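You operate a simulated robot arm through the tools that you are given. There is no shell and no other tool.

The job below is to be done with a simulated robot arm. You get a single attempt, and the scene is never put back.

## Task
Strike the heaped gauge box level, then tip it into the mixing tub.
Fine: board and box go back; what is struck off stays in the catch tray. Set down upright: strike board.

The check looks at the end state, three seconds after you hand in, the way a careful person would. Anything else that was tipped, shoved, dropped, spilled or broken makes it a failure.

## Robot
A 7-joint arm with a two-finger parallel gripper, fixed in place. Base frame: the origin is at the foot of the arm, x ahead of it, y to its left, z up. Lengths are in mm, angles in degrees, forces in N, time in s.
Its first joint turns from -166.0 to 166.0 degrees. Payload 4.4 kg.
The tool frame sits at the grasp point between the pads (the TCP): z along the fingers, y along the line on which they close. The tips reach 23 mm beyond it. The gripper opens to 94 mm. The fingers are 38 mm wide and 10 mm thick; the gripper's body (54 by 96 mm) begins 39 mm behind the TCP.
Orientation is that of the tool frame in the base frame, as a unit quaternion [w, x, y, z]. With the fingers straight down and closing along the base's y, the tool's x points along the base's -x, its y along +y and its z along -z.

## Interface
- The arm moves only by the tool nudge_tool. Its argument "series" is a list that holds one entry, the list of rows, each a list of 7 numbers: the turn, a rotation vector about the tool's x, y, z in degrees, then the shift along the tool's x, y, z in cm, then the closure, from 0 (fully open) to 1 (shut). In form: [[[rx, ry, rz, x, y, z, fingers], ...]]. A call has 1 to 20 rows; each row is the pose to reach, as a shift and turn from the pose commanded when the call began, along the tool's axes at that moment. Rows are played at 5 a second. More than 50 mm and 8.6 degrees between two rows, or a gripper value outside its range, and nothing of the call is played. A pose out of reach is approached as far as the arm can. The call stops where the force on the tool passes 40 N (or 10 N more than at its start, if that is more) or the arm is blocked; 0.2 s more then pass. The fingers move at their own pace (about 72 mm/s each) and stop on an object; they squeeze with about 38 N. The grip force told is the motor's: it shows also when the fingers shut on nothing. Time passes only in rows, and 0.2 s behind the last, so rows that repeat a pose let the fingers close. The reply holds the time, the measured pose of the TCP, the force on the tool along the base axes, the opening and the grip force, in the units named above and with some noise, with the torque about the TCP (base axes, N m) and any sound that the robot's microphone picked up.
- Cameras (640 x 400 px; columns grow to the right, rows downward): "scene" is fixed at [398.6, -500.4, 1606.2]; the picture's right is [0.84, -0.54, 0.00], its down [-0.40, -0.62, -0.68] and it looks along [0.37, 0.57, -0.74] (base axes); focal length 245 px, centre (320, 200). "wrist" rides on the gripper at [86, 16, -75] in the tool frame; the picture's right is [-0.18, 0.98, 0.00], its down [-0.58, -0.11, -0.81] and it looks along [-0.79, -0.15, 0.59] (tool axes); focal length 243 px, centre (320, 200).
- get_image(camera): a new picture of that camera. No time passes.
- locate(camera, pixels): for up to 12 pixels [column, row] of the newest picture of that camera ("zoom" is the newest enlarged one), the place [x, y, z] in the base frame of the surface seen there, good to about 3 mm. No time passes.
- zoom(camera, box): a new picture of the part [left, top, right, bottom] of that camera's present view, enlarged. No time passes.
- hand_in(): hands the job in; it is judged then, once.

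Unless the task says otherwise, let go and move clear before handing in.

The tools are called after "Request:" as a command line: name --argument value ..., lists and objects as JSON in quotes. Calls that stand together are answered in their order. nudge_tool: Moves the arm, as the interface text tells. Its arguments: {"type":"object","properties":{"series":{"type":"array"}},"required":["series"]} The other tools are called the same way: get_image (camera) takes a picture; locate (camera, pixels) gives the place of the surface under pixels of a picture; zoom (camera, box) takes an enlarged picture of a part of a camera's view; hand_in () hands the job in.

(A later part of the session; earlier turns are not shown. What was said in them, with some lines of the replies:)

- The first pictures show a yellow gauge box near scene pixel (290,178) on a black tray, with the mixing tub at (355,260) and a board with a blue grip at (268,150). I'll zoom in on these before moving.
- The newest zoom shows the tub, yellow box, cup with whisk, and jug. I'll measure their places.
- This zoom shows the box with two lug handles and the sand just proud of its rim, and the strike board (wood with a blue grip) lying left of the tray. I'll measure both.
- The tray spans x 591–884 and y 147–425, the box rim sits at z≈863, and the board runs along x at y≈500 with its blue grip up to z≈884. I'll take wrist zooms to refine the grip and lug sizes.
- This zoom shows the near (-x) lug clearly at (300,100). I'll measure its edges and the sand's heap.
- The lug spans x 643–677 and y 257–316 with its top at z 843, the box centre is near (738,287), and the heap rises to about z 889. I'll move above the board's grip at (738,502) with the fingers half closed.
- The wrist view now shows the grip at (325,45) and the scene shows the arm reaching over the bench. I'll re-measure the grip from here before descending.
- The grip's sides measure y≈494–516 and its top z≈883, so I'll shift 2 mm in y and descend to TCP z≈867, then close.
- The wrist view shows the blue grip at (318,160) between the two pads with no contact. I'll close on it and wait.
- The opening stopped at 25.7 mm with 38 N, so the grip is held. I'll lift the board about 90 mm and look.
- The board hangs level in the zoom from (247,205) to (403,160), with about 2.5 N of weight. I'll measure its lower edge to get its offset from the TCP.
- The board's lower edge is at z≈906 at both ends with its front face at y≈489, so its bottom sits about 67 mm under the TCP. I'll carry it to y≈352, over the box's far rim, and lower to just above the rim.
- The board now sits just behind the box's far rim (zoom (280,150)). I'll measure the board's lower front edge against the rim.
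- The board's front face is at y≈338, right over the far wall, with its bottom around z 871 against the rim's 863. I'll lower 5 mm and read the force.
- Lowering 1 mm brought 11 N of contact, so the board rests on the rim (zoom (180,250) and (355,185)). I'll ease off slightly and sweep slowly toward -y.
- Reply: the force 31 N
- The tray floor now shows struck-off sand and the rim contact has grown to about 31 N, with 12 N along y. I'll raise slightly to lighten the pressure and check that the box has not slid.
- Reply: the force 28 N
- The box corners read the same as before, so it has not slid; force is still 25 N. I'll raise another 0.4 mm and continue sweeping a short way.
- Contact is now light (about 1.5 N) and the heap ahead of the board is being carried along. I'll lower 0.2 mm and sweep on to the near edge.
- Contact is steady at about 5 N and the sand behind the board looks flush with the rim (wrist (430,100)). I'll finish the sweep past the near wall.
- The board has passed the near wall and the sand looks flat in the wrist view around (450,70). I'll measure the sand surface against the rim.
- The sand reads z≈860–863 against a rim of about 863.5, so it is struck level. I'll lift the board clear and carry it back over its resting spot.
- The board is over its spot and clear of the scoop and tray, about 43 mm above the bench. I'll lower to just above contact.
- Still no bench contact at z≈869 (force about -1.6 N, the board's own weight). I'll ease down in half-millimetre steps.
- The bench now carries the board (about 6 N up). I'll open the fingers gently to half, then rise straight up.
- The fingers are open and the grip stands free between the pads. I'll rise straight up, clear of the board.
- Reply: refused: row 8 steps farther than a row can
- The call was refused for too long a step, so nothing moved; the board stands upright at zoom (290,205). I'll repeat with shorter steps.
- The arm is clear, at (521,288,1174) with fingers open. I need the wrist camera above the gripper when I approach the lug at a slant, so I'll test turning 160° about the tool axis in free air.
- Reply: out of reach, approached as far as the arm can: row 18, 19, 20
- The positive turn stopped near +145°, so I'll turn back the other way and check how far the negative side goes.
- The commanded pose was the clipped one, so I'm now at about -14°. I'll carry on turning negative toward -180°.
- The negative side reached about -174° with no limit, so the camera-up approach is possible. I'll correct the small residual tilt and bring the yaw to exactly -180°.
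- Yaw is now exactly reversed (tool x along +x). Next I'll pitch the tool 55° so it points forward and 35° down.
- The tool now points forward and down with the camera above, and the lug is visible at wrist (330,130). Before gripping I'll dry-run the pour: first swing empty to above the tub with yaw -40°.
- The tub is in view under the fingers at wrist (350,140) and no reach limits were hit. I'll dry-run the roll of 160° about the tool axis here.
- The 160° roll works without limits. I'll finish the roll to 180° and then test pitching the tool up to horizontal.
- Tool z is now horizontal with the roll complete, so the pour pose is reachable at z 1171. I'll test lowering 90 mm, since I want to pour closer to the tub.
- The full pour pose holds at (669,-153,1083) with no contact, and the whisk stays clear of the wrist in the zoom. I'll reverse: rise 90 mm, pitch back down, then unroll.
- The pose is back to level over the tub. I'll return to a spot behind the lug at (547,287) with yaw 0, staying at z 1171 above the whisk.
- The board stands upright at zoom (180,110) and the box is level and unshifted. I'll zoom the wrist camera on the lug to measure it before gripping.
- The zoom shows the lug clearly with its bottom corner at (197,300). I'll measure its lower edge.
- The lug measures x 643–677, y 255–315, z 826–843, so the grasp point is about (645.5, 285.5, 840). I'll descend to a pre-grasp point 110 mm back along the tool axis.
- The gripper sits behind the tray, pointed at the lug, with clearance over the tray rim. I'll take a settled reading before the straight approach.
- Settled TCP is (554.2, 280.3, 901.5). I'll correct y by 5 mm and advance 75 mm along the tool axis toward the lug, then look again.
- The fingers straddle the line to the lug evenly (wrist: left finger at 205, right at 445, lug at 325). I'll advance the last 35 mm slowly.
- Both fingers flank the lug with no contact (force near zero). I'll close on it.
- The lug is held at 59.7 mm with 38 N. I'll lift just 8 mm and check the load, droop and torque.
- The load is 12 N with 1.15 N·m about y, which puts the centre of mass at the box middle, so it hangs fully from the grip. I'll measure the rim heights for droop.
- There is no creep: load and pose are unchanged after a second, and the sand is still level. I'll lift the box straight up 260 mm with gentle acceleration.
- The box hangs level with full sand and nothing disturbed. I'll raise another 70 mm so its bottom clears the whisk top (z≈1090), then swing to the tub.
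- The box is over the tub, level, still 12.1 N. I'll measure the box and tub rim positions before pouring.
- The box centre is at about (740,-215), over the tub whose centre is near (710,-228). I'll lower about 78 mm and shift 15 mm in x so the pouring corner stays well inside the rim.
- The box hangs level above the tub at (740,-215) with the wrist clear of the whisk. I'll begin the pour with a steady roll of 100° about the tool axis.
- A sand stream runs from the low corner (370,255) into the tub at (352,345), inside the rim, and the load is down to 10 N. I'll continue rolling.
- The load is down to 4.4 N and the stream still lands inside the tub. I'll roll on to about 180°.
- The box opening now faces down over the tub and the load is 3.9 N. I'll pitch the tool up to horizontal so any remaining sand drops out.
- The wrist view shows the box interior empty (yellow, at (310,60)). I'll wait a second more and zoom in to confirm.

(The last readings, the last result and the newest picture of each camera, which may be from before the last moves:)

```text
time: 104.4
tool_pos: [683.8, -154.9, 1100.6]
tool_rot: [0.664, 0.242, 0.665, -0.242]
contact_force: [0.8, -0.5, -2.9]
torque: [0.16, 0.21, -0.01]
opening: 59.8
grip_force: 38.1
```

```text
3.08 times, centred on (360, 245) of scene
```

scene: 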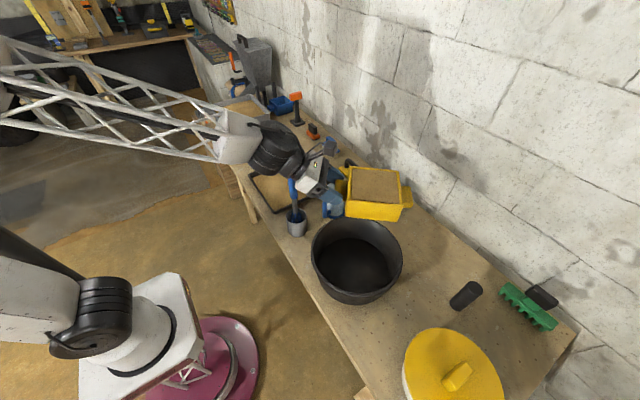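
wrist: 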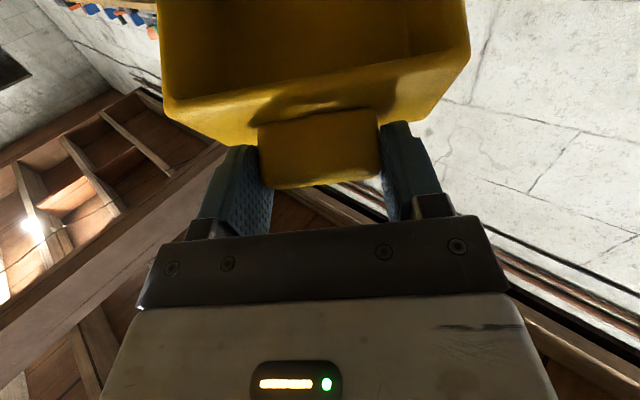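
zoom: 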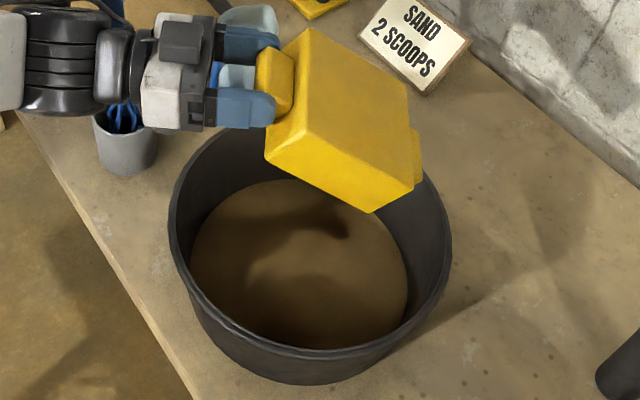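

The box interior is clean and the sand lies in the tub. I'll rise 80 mm, pitch back, and unroll to bring the box upright.

Request:
nudge_tool --series '[[[0, 0, 0, -1, 0, 0, 1], [0, 0, 0, -3, 0, 0, 1], [0, 0, 0, -5, 0, 0, 1], [0, 0, 0, -7, 0, 0, 1], [0, 0, 0, -8, 0, 0, 1], [0, 6, 0, -8, 0, 0, 1], [0, 12, 0, -8, 0, 0, 1], [0, 18, 0, -8, 0, 0, 1], [0, 24, 0, -8, 0, 0, 1], [0, 30, 0, -8, 0, 0, 1], [0, 35, 0, -8, 0, 0, 1], [0, 35, 0, -8, 0, 0, 1]]]'

Request:
nudge_tool --series '[[[0, 0, -6, 0, 0, 0, 1], [0, 0, -14, 0, 0, 0, 1], [0, 0, -22, 0, 0, 0, 1], [0, 0, -30, 0, 0, 0, 1], [0, 0, -38, 0, 0, 0, 1], [0, 0, -46, 0, 0, 0, 1], [0, 0, -54, 0, 0, 0, 1], [0, 0, -62, 0, 0, 0, 1], [0, 0, -70, 0, 0, 0, 1], [0, 0, -78, 0, 0, 0, 1], [0, 0, -86, 0, 0, 0, 1], [0, 0, -94, 0, 0, 0, 1], [0, 0, -102, 0, 0, 0, 1], [0, 0, -110, 0, 0, 0, 1], [0, 0, -118, 0, 0, 0, 1], [0, 0, -126, 0, 0, 0, 1], [0, 0, -134, 0, 0, 0, 1], [0, 0, -142, 0, 0, 0, 1], [0, 0, -150, 0, 0, 0, 1], [0, 0, -156, 0, 0, 0, 1]]]'

Request:
nudge_tool --series '[[[0, 0, -6, 0, 0, 0, 1], [0, 0, -13, 0, 0, 0, 1], [0, 0, -20, 0, 0, 0, 1], [0, 0, -24, 0, 0, 0, 1], [0, 0, -24, 0, 0, 0, 1]]]'

Request:
get_image --camera "scene"

Request:
get_image --camera "wrist"

```text
time: 107.0
tool_pos: [683.0, -153.8, 1179.9]
tool_rot: [0.432, 0.304, 0.834, -0.158]
contact_force: [-0.4, -0.2, -3.7]
torque: [0.07, 0.11, -0.02]
opening: 59.6
grip_force: 38.2
```

```text
time: 111.2
tool_pos: [683.6, -154.7, 1181.2]
tool_rot: [0.066, 0.753, -0.47, 0.456]
contact_force: [0.9, 0.1, -2.7]
torque: [0.2, 0.17, 0.0]
opening: 59.6
grip_force: 38.2
```

```text
time: 112.4
tool_pos: [684.9, -153.2, 1181.2]
tool_rot: [0.159, 0.834, -0.304, 0.433]
contact_force: [0.7, -0.2, -3.4]
torque: [0.2, 0.23, 0.02]
opening: 59.7
grip_force: 37.8
```

```text
taken
```

scene: 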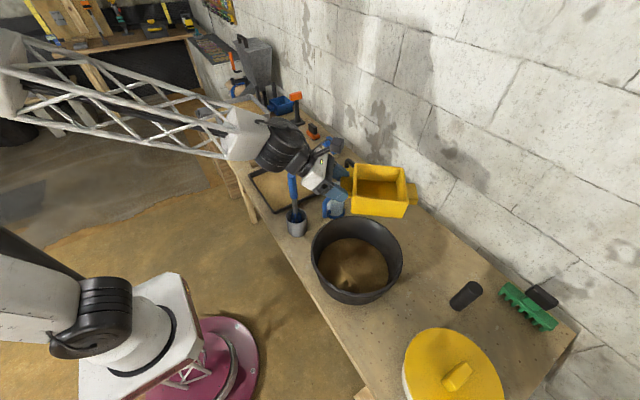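

```text
taken
```

wrist: 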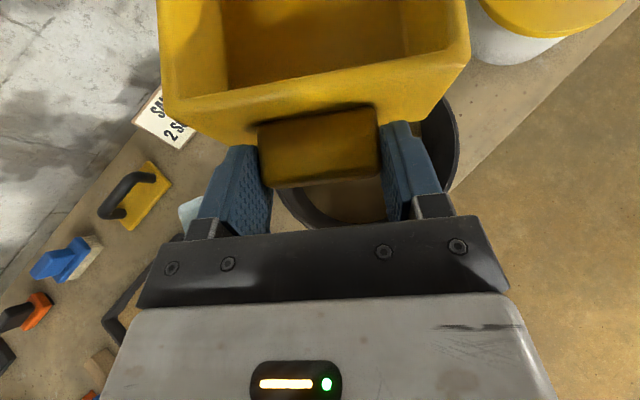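

The box is upright and empty and the tub holds the sand (scene (350,275)). I'll swing back over the tray with yaw returning to 0.

Request:
nudge_tool --series '[[[0.328, 0, -0.229, -0.18, -0.313, -0.257, 1], [1.147, 0, -0.803, -0.63, -1.097, -0.9, 1], [2.458, 0, -1.72, -1.35, -2.351, -1.928, 1], [4.096, 0, -2.868, -2.25, -3.918, -3.214, 1], [5.899, 0, -4.129, -3.24, -5.641, -4.628, 1], [7.865, 0, -5.506, -4.32, -7.522, -6.17, 1], [9.831, 0, -6.882, -5.4, -9.402, -7.713, 1], [11.797, 0, -8.258, -6.48, -11.282, -9.256, 1], [13.763, 0, -9.635, -7.56, -13.163, -10.798, 1], [15.73, 0, -11.011, -8.64, -15.043, -12.341, 1], [17.696, 0, -12.388, -9.72, -16.924, -13.883, 1], [19.662, 0, -13.764, -10.8, -18.804, -15.426, 1], [21.628, 0, -15.14, -11.88, -20.684, -16.969, 1], [23.594, 0, -16.517, -12.96, -22.565, -18.511, 1], [25.561, 0, -17.893, -14.04, -24.445, -20.054, 1], [27.363, 0, -19.155, -15.03, -26.169, -21.468, 1], [29.001, 0, -20.302, -15.93, -27.736, -22.753, 1], [30.476, 0, -21.334, -16.74, -29.146, -23.91, 1], [31.787, 0, -22.252, -17.46, -30.4, -24.939, 1], [32.77, 0, -22.94, -18.0, -31.34, -25.71, 1]]]'

Request:
nudge_tool --series '[[[0, 0, 0, 0, 0, 0, 1], [0, 0, 0, 0, 0, 0, 1]]]'

Request:
nudge_tool --series '[[[0, 0, 0, 0, 0, 0, 1]]]'

Request:
get_image --camera "wrist"

Request:
zoom --camera "scene" --box '[200, 90, 360, 220]'

```text
time: 116.6
tool_pos: [644.3, 290.0, 1181.0]
tool_rot: [0.001, 0.887, -0.001, 0.461]
contact_force: [-0.3, 0.7, -3.8]
torque: [0.02, 0.33, -0.02]
opening: 59.3
grip_force: 37.9
```

```text
time: 117.2
tool_pos: [644.4, 289.1, 1180.9]
tool_rot: [0.001, 0.888, -0.002, 0.461]
contact_force: [-0.3, 0.3, -2.9]
torque: [0.05, 0.29, -0.03]
opening: 59.7
grip_force: 37.8
```

```text
time: 117.6
tool_pos: [645.0, 288.7, 1180.7]
tool_rot: [0.001, 0.887, -0.002, 0.461]
contact_force: [0.2, -0.8, -2.3]
torque: [-0.01, 0.28, -0.02]
opening: 59.6
grip_force: 37.9
```

```text
taken
```

wrist: 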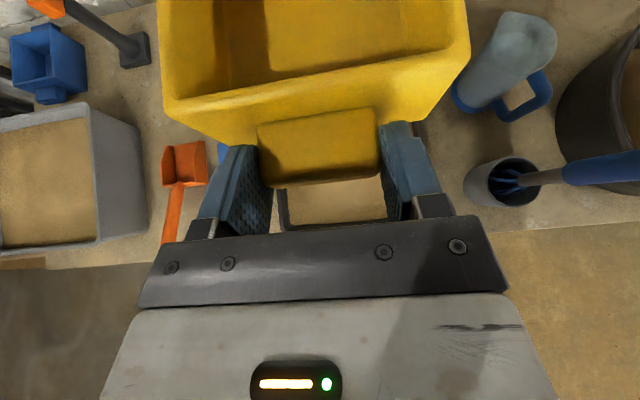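

```text
3.08 times, centred on (280, 155) of scene
```

zoom: 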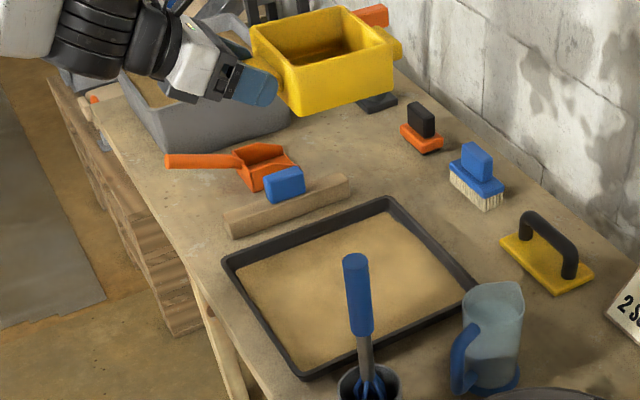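

The box is above the tray at about (644.6, 289.2, 1180.8), and everything on the bench is as it was. I'll lower it to about 10 mm above its resting height with a 1.4 mm y correction.

Request:
nudge_tool --series '[[[0, 0, 0, -0.492, 0.02, 0.344, 1], [0, 0, 0, -1.475, 0.04, 1.032, 1], [0, 0, 0, -2.949, 0.06, 2.065, 1], [0, 0, 0, -4.751, 0.08, 3.327, 1], [0, 0, 0, -6.717, 0.1, 4.704, 1], [0, 0, 0, -8.684, 0.12, 6.08, 1], [0, 0, 0, -10.65, 0.14, 7.457, 1], [0, 0, 0, -12.616, 0.14, 8.833, 1], [0, 0, 0, -14.582, 0.14, 10.21, 1], [0, 0, 0, -16.548, 0.14, 11.587, 1], [0, 0, 0, -18.514, 0.14, 12.963, 1], [0, 0, 0, -20.48, 0.14, 14.34, 1], [0, 0, 0, -22.282, 0.14, 15.602, 1], [0, 0, 0, -23.921, 0.14, 16.749, 1], [0, 0, 0, -25.231, 0.14, 17.667, 1], [0, 0, 0, -26.214, 0.14, 18.355, 1], [0, 0, 0, -26.788, 0.14, 18.757, 1], [0, 0, 0, -27.034, 0.14, 18.929, 1], [0, 0, 0, -27.034, 0.14, 18.929, 1]]]'

Request:
nudge_tool --series '[[[0, 0, 0, 0, 0, 0, 1]]]'

Request:
zoom --camera "scene" --box '[240, 140, 320, 210]'

Request:
get_image --camera "wrist"

```text
time: 121.6
tool_pos: [644.1, 284.0, 851.2]
tool_rot: [0.0, 0.888, -0.001, 0.461]
contact_force: [-0.5, 0.0, -3.5]
torque: [-0.01, 0.26, 0.01]
opening: 59.7
grip_force: 38.1
```

```text
time: 122.0
tool_pos: [643.9, 285.4, 850.4]
tool_rot: [0.0, 0.887, -0.001, 0.461]
contact_force: [0.1, -0.2, -1.8]
torque: [-0.01, 0.29, 0.0]
opening: 59.6
grip_force: 37.8
```

```text
5.71 times, centred on (280, 175) of scene
```

zoom: 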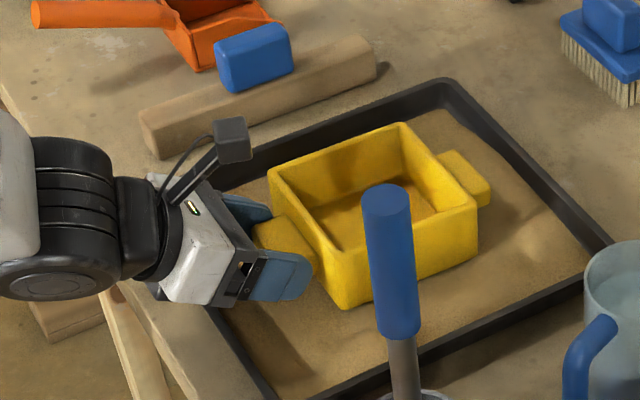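

```text
taken
```

wrist: 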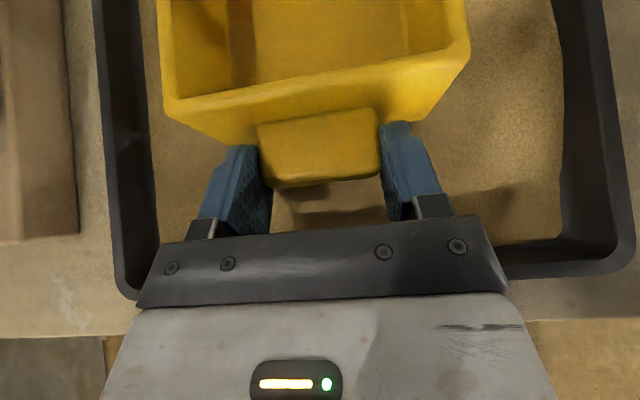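

The box hangs about 9 mm above the tray at its old spot. I'll correct y by 2.5 mm and lower 7.5 mm.

Request:
nudge_tool --series '[[[0, 0, 0, -0.205, -0.12, 0.143, 1], [0, 0, 0, -0.41, -0.25, 0.287, 1], [0, 0, 0, -0.532, -0.25, 0.373, 1], [0, 0, 0, -0.614, -0.25, 0.43, 1], [0, 0, 0, -0.614, -0.25, 0.43, 1]]]'

Request:
zoom --camera "scene" --box '[260, 150, 320, 200]'

```text
time: 123.2
tool_pos: [646.1, 288.6, 843.5]
tool_rot: [0.0, 0.888, -0.001, 0.46]
contact_force: [-1.2, 3.0, 5.6]
torque: [0.03, -1.22, 0.28]
opening: 59.8
grip_force: 38.0
```

```text
8.00 times, centred on (290, 175) of scene
```

zoom: 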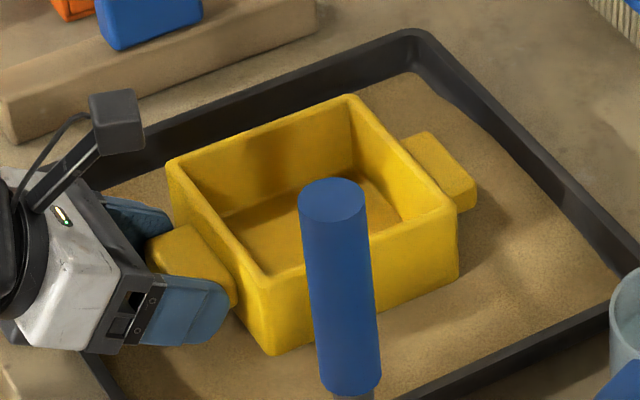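

The far edge touched first (about 9 N up, torque -1.2 N·m), so the box has drooped under 1°. I'll pitch up 0.7° while lowering 1.5 mm to set it flat.

Request:
nudge_tool --series '[[[0, 0.4, 0, 0, 0, 0, 1], [0, 0.8, 0, -0.041, 0, 0.029, 1], [0, 0.8, 0, -0.082, 0, 0.057, 1], [0, 0.8, 0, -0.123, 0, 0.086, 1], [0, 0.8, 0, -0.123, 0, 0.086, 1]]]'

Request:
zoom --camera "scene" --box '[260, 150, 320, 200]'

```text
time: 124.4
tool_pos: [644.6, 289.7, 843.7]
tool_rot: [-0.001, 0.884, 0.0, 0.467]
contact_force: [0.3, -0.5, -3.3]
torque: [-0.01, 0.3, 0.0]
opening: 59.9
grip_force: 38.2
```

```text
8.00 times, centred on (290, 175) of scene
```

zoom: 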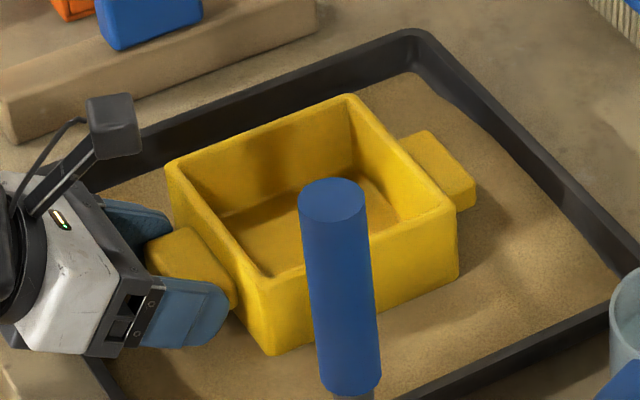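

The box hangs free again at z 843.7 after the pitch. I'll lower in half-millimetre steps.

Request:
nudge_tool --series '[[[0, 0, 0, -0.041, 0, 0.028, 1], [0, 0, 0, -0.082, 0, 0.056, 1], [0, 0, 0, -0.082, 0, 0.056, 1]]]'

```text
time: 125.2
tool_pos: [645.6, 289.3, 842.2]
tool_rot: [0.0, 0.884, -0.001, 0.468]
contact_force: [0.0, 0.3, -3.2]
torque: [-0.02, 0.29, -0.01]
opening: 59.6
grip_force: 37.6
```

Request:
nudge_tool --series '[[[0, 0, 0, -0.041, 0, 0.028, 1], [0, 0, 0, -0.066, 0, 0.045, 1], [0, 0, 0, -0.066, 0, 0.045, 1]]]'

```text
time: 126.0
tool_pos: [645.5, 289.2, 841.7]
tool_rot: [-0.001, 0.884, 0.0, 0.468]
contact_force: [-0.4, 3.2, 12.0]
torque: [-0.6, -0.18, 0.11]
opening: 59.6
grip_force: 37.9
```

The box now rests nearly flat on the tray (about 15 N up, small torque). I'll ease off a touch and open the fingers.

Request:
nudge_tool --series '[[[0, 0, 0, 0.016, 0, -0.011, 1], [0, 0, 0, 0.016, 0, -0.011, 0.32], [0, 0, 0, 0.016, 0, -0.011, 0.25], [0, 0, 0, 0.016, 0, -0.011, 0.15], [0, 0, 0, 0.016, 0, -0.011, 0.05], [0, 0, 0, 0.016, 0, -0.011, 0], [0, 0, 0, 0.016, 0, -0.011, 0]]]'

Request:
get_image --camera "wrist"

Request:
zoom --camera "scene" --box '[260, 150, 320, 200]'

```text
time: 127.6
tool_pos: [643.9, 288.9, 840.8]
tool_rot: [-0.001, 0.884, -0.001, 0.467]
contact_force: [0.0, 1.1, 0.4]
torque: [-0.03, 0.01, 0.01]
opening: 94.4
grip_force: 0.1
```

```text
taken
```

wrist: 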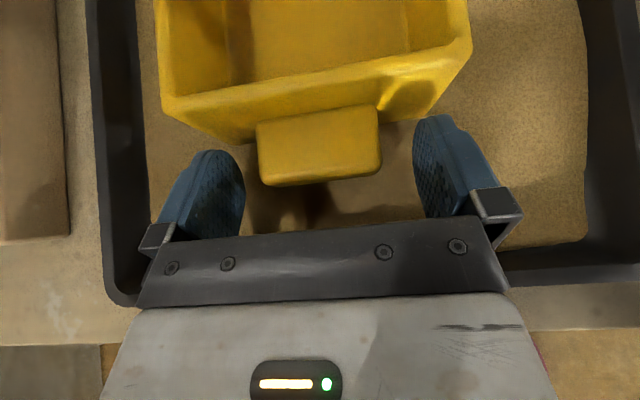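

```text
8.00 times, centred on (290, 175) of scene
```

zoom: 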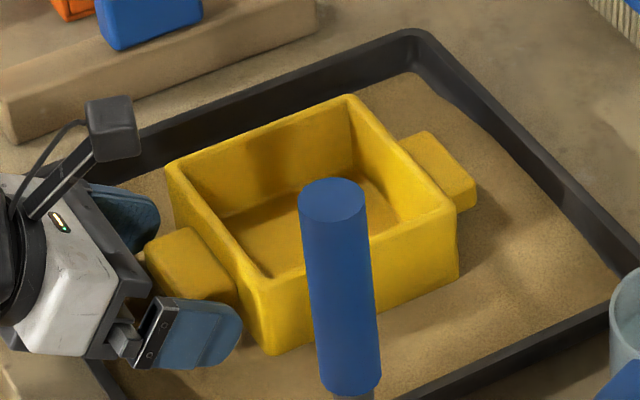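

The fingers are open and free of the lug, and the box stands flat in the tray. I'll back out straight along the tool axis and then rise.

Request:
nudge_tool --series '[[[0, 0, 0, 0, 0, -0.6, 0], [0, 0, 0, 0, 0, -1.6, 0], [0, 0, 0, 0, 0, -3, 0], [0, 0, 0, 0, 0, -5, 0], [0, 0, 0, 0, 0, -7.5, 0], [0, 0, 0, 0, 0, -10, 0], [0, 0, 0, 0, 0, -12.5, 0], [0, 0, 0, 2, 0, -15, 0], [0, 0, 0, 5, 0, -18, 0], [0, 0, 0, 8, 0, -20, 0], [0, 0, 0, 11, 0, -22, 0], [0, 0, 0, 14, 0, -24, 0], [0, 0, 0, 16, 0, -25, 0], [0, 0, 0, 16, 0, -25, 0]]]'

Request:
get_image --camera "scene"

Request:
zoom --camera "scene" --box '[200, 90, 360, 220]'

Request:
get_image --camera "wrist"

```text
time: 130.6
tool_pos: [527.3, 285.4, 1115.0]
tool_rot: [0.0, 0.884, -0.001, 0.467]
contact_force: [0.1, 0.5, 0.1]
torque: [0.02, -0.03, 0.0]
opening: 94.2
grip_force: 0.1
```

```text
taken
```

scene: 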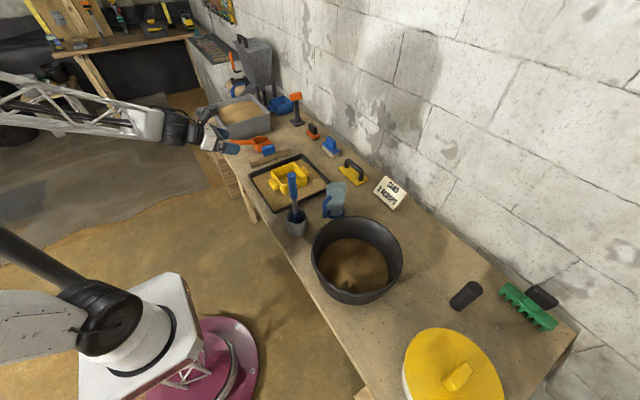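

```text
3.08 times, centred on (280, 155) of scene
```

zoom: 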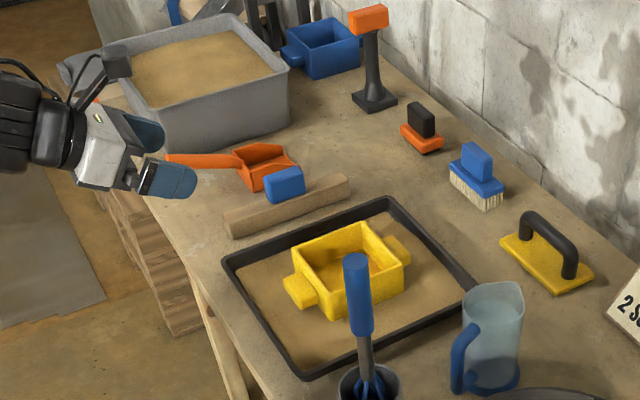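

```text
taken
```

wrist: 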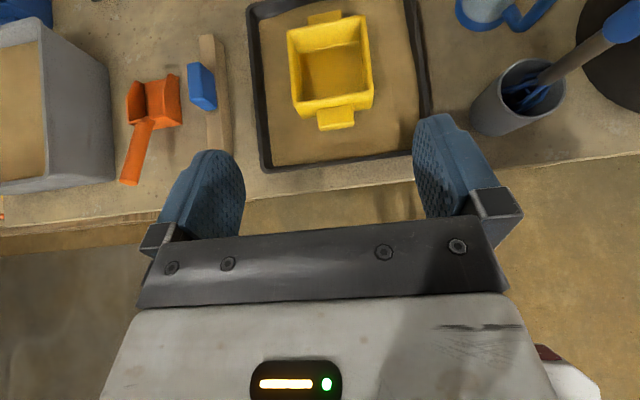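

The arm is clear and the scene looks in order. I'll check the box interior, the board's position, and the bench around the tub for spills.

Request:
zoom --camera "wrist" --box '[180, 0, 440, 170]'

Request:
zoom --camera "scene" --box '[280, 190, 430, 320]'

Request:
zoom --camera "scene" --box '[240, 130, 340, 220]'

Request:
locate --camera "zoom" --pixels '[[137, 135], [308, 75], [318, 98], [150, 165], [240, 62], [225, 75], [238, 185], [338, 146], [291, 247], [245, 262], [390, 180], [305, 205]]'

```text
2.35 times, centred on (310, 85) of wrist
```

zoom: 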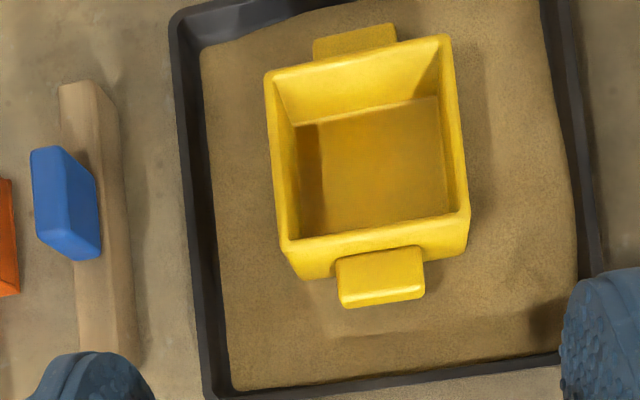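

```text
3.08 times, centred on (355, 255) of scene
```

zoom: 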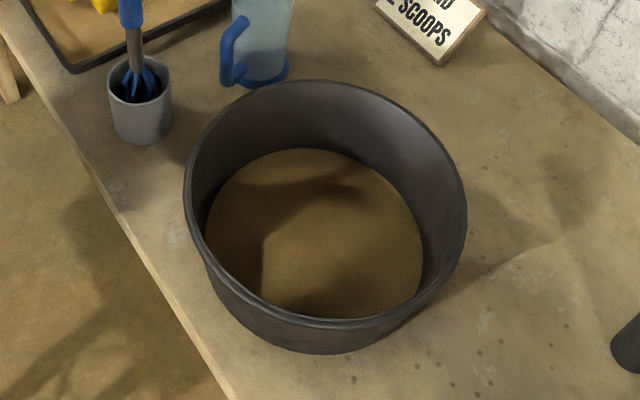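

```text
4.44 times, centred on (290, 175) of scene
```

zoom: 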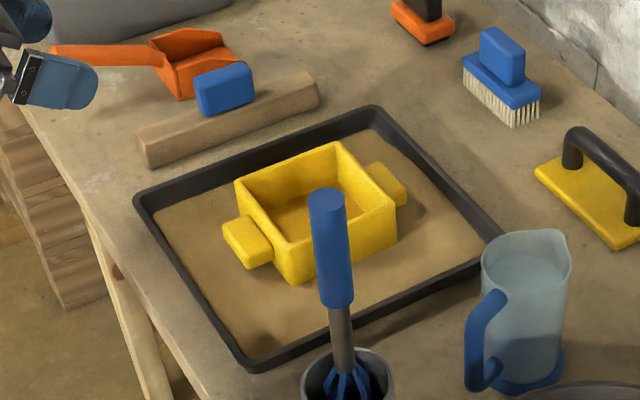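

```text
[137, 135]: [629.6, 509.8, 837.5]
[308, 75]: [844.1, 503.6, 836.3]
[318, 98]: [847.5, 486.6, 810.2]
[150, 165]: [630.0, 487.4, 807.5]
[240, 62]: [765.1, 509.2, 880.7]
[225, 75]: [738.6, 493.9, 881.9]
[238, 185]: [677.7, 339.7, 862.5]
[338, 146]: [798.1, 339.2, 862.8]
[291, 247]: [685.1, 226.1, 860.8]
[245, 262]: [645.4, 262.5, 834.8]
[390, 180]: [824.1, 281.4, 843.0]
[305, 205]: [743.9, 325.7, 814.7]
```

The board and box corners read within 1–2 mm of where they began, the box is empty, the struck-off sand lies in the tray, and the bench around the tub is clean (the dark specks at zoom (450,350) were there at the start). The arm is clear with open fingers, so I'll hand in.

Request:
hand_in

```text
The job is handed in.
```

I struck the gauge box level and tipped it into the mixing tub. The job is handed in; no verdict has come back yet.

- **Level:** before pouring, the sand surface read about z 860–863 against a rim of about 863.5.
- **Pour:** the stream stayed inside the tub rim. The load on the gripper fell from 12 N to about 3.5 N, and the box interior looked empty afterwards.
- **Strike board:** it is standing upright in its old spot, within about 2 mm.
- **Box:** it is flat in the tray within about 2 mm of where it started.
- **Struck-off sand:** it is in the catch tray, and I saw no spills on the bench around the tub.

During the strike the board briefly pressed on the box rim with about 30 N. The box did not slide, and I lightened the pressure for the rest of the sweep. The fingers were open and the arm was clear when I handed in.
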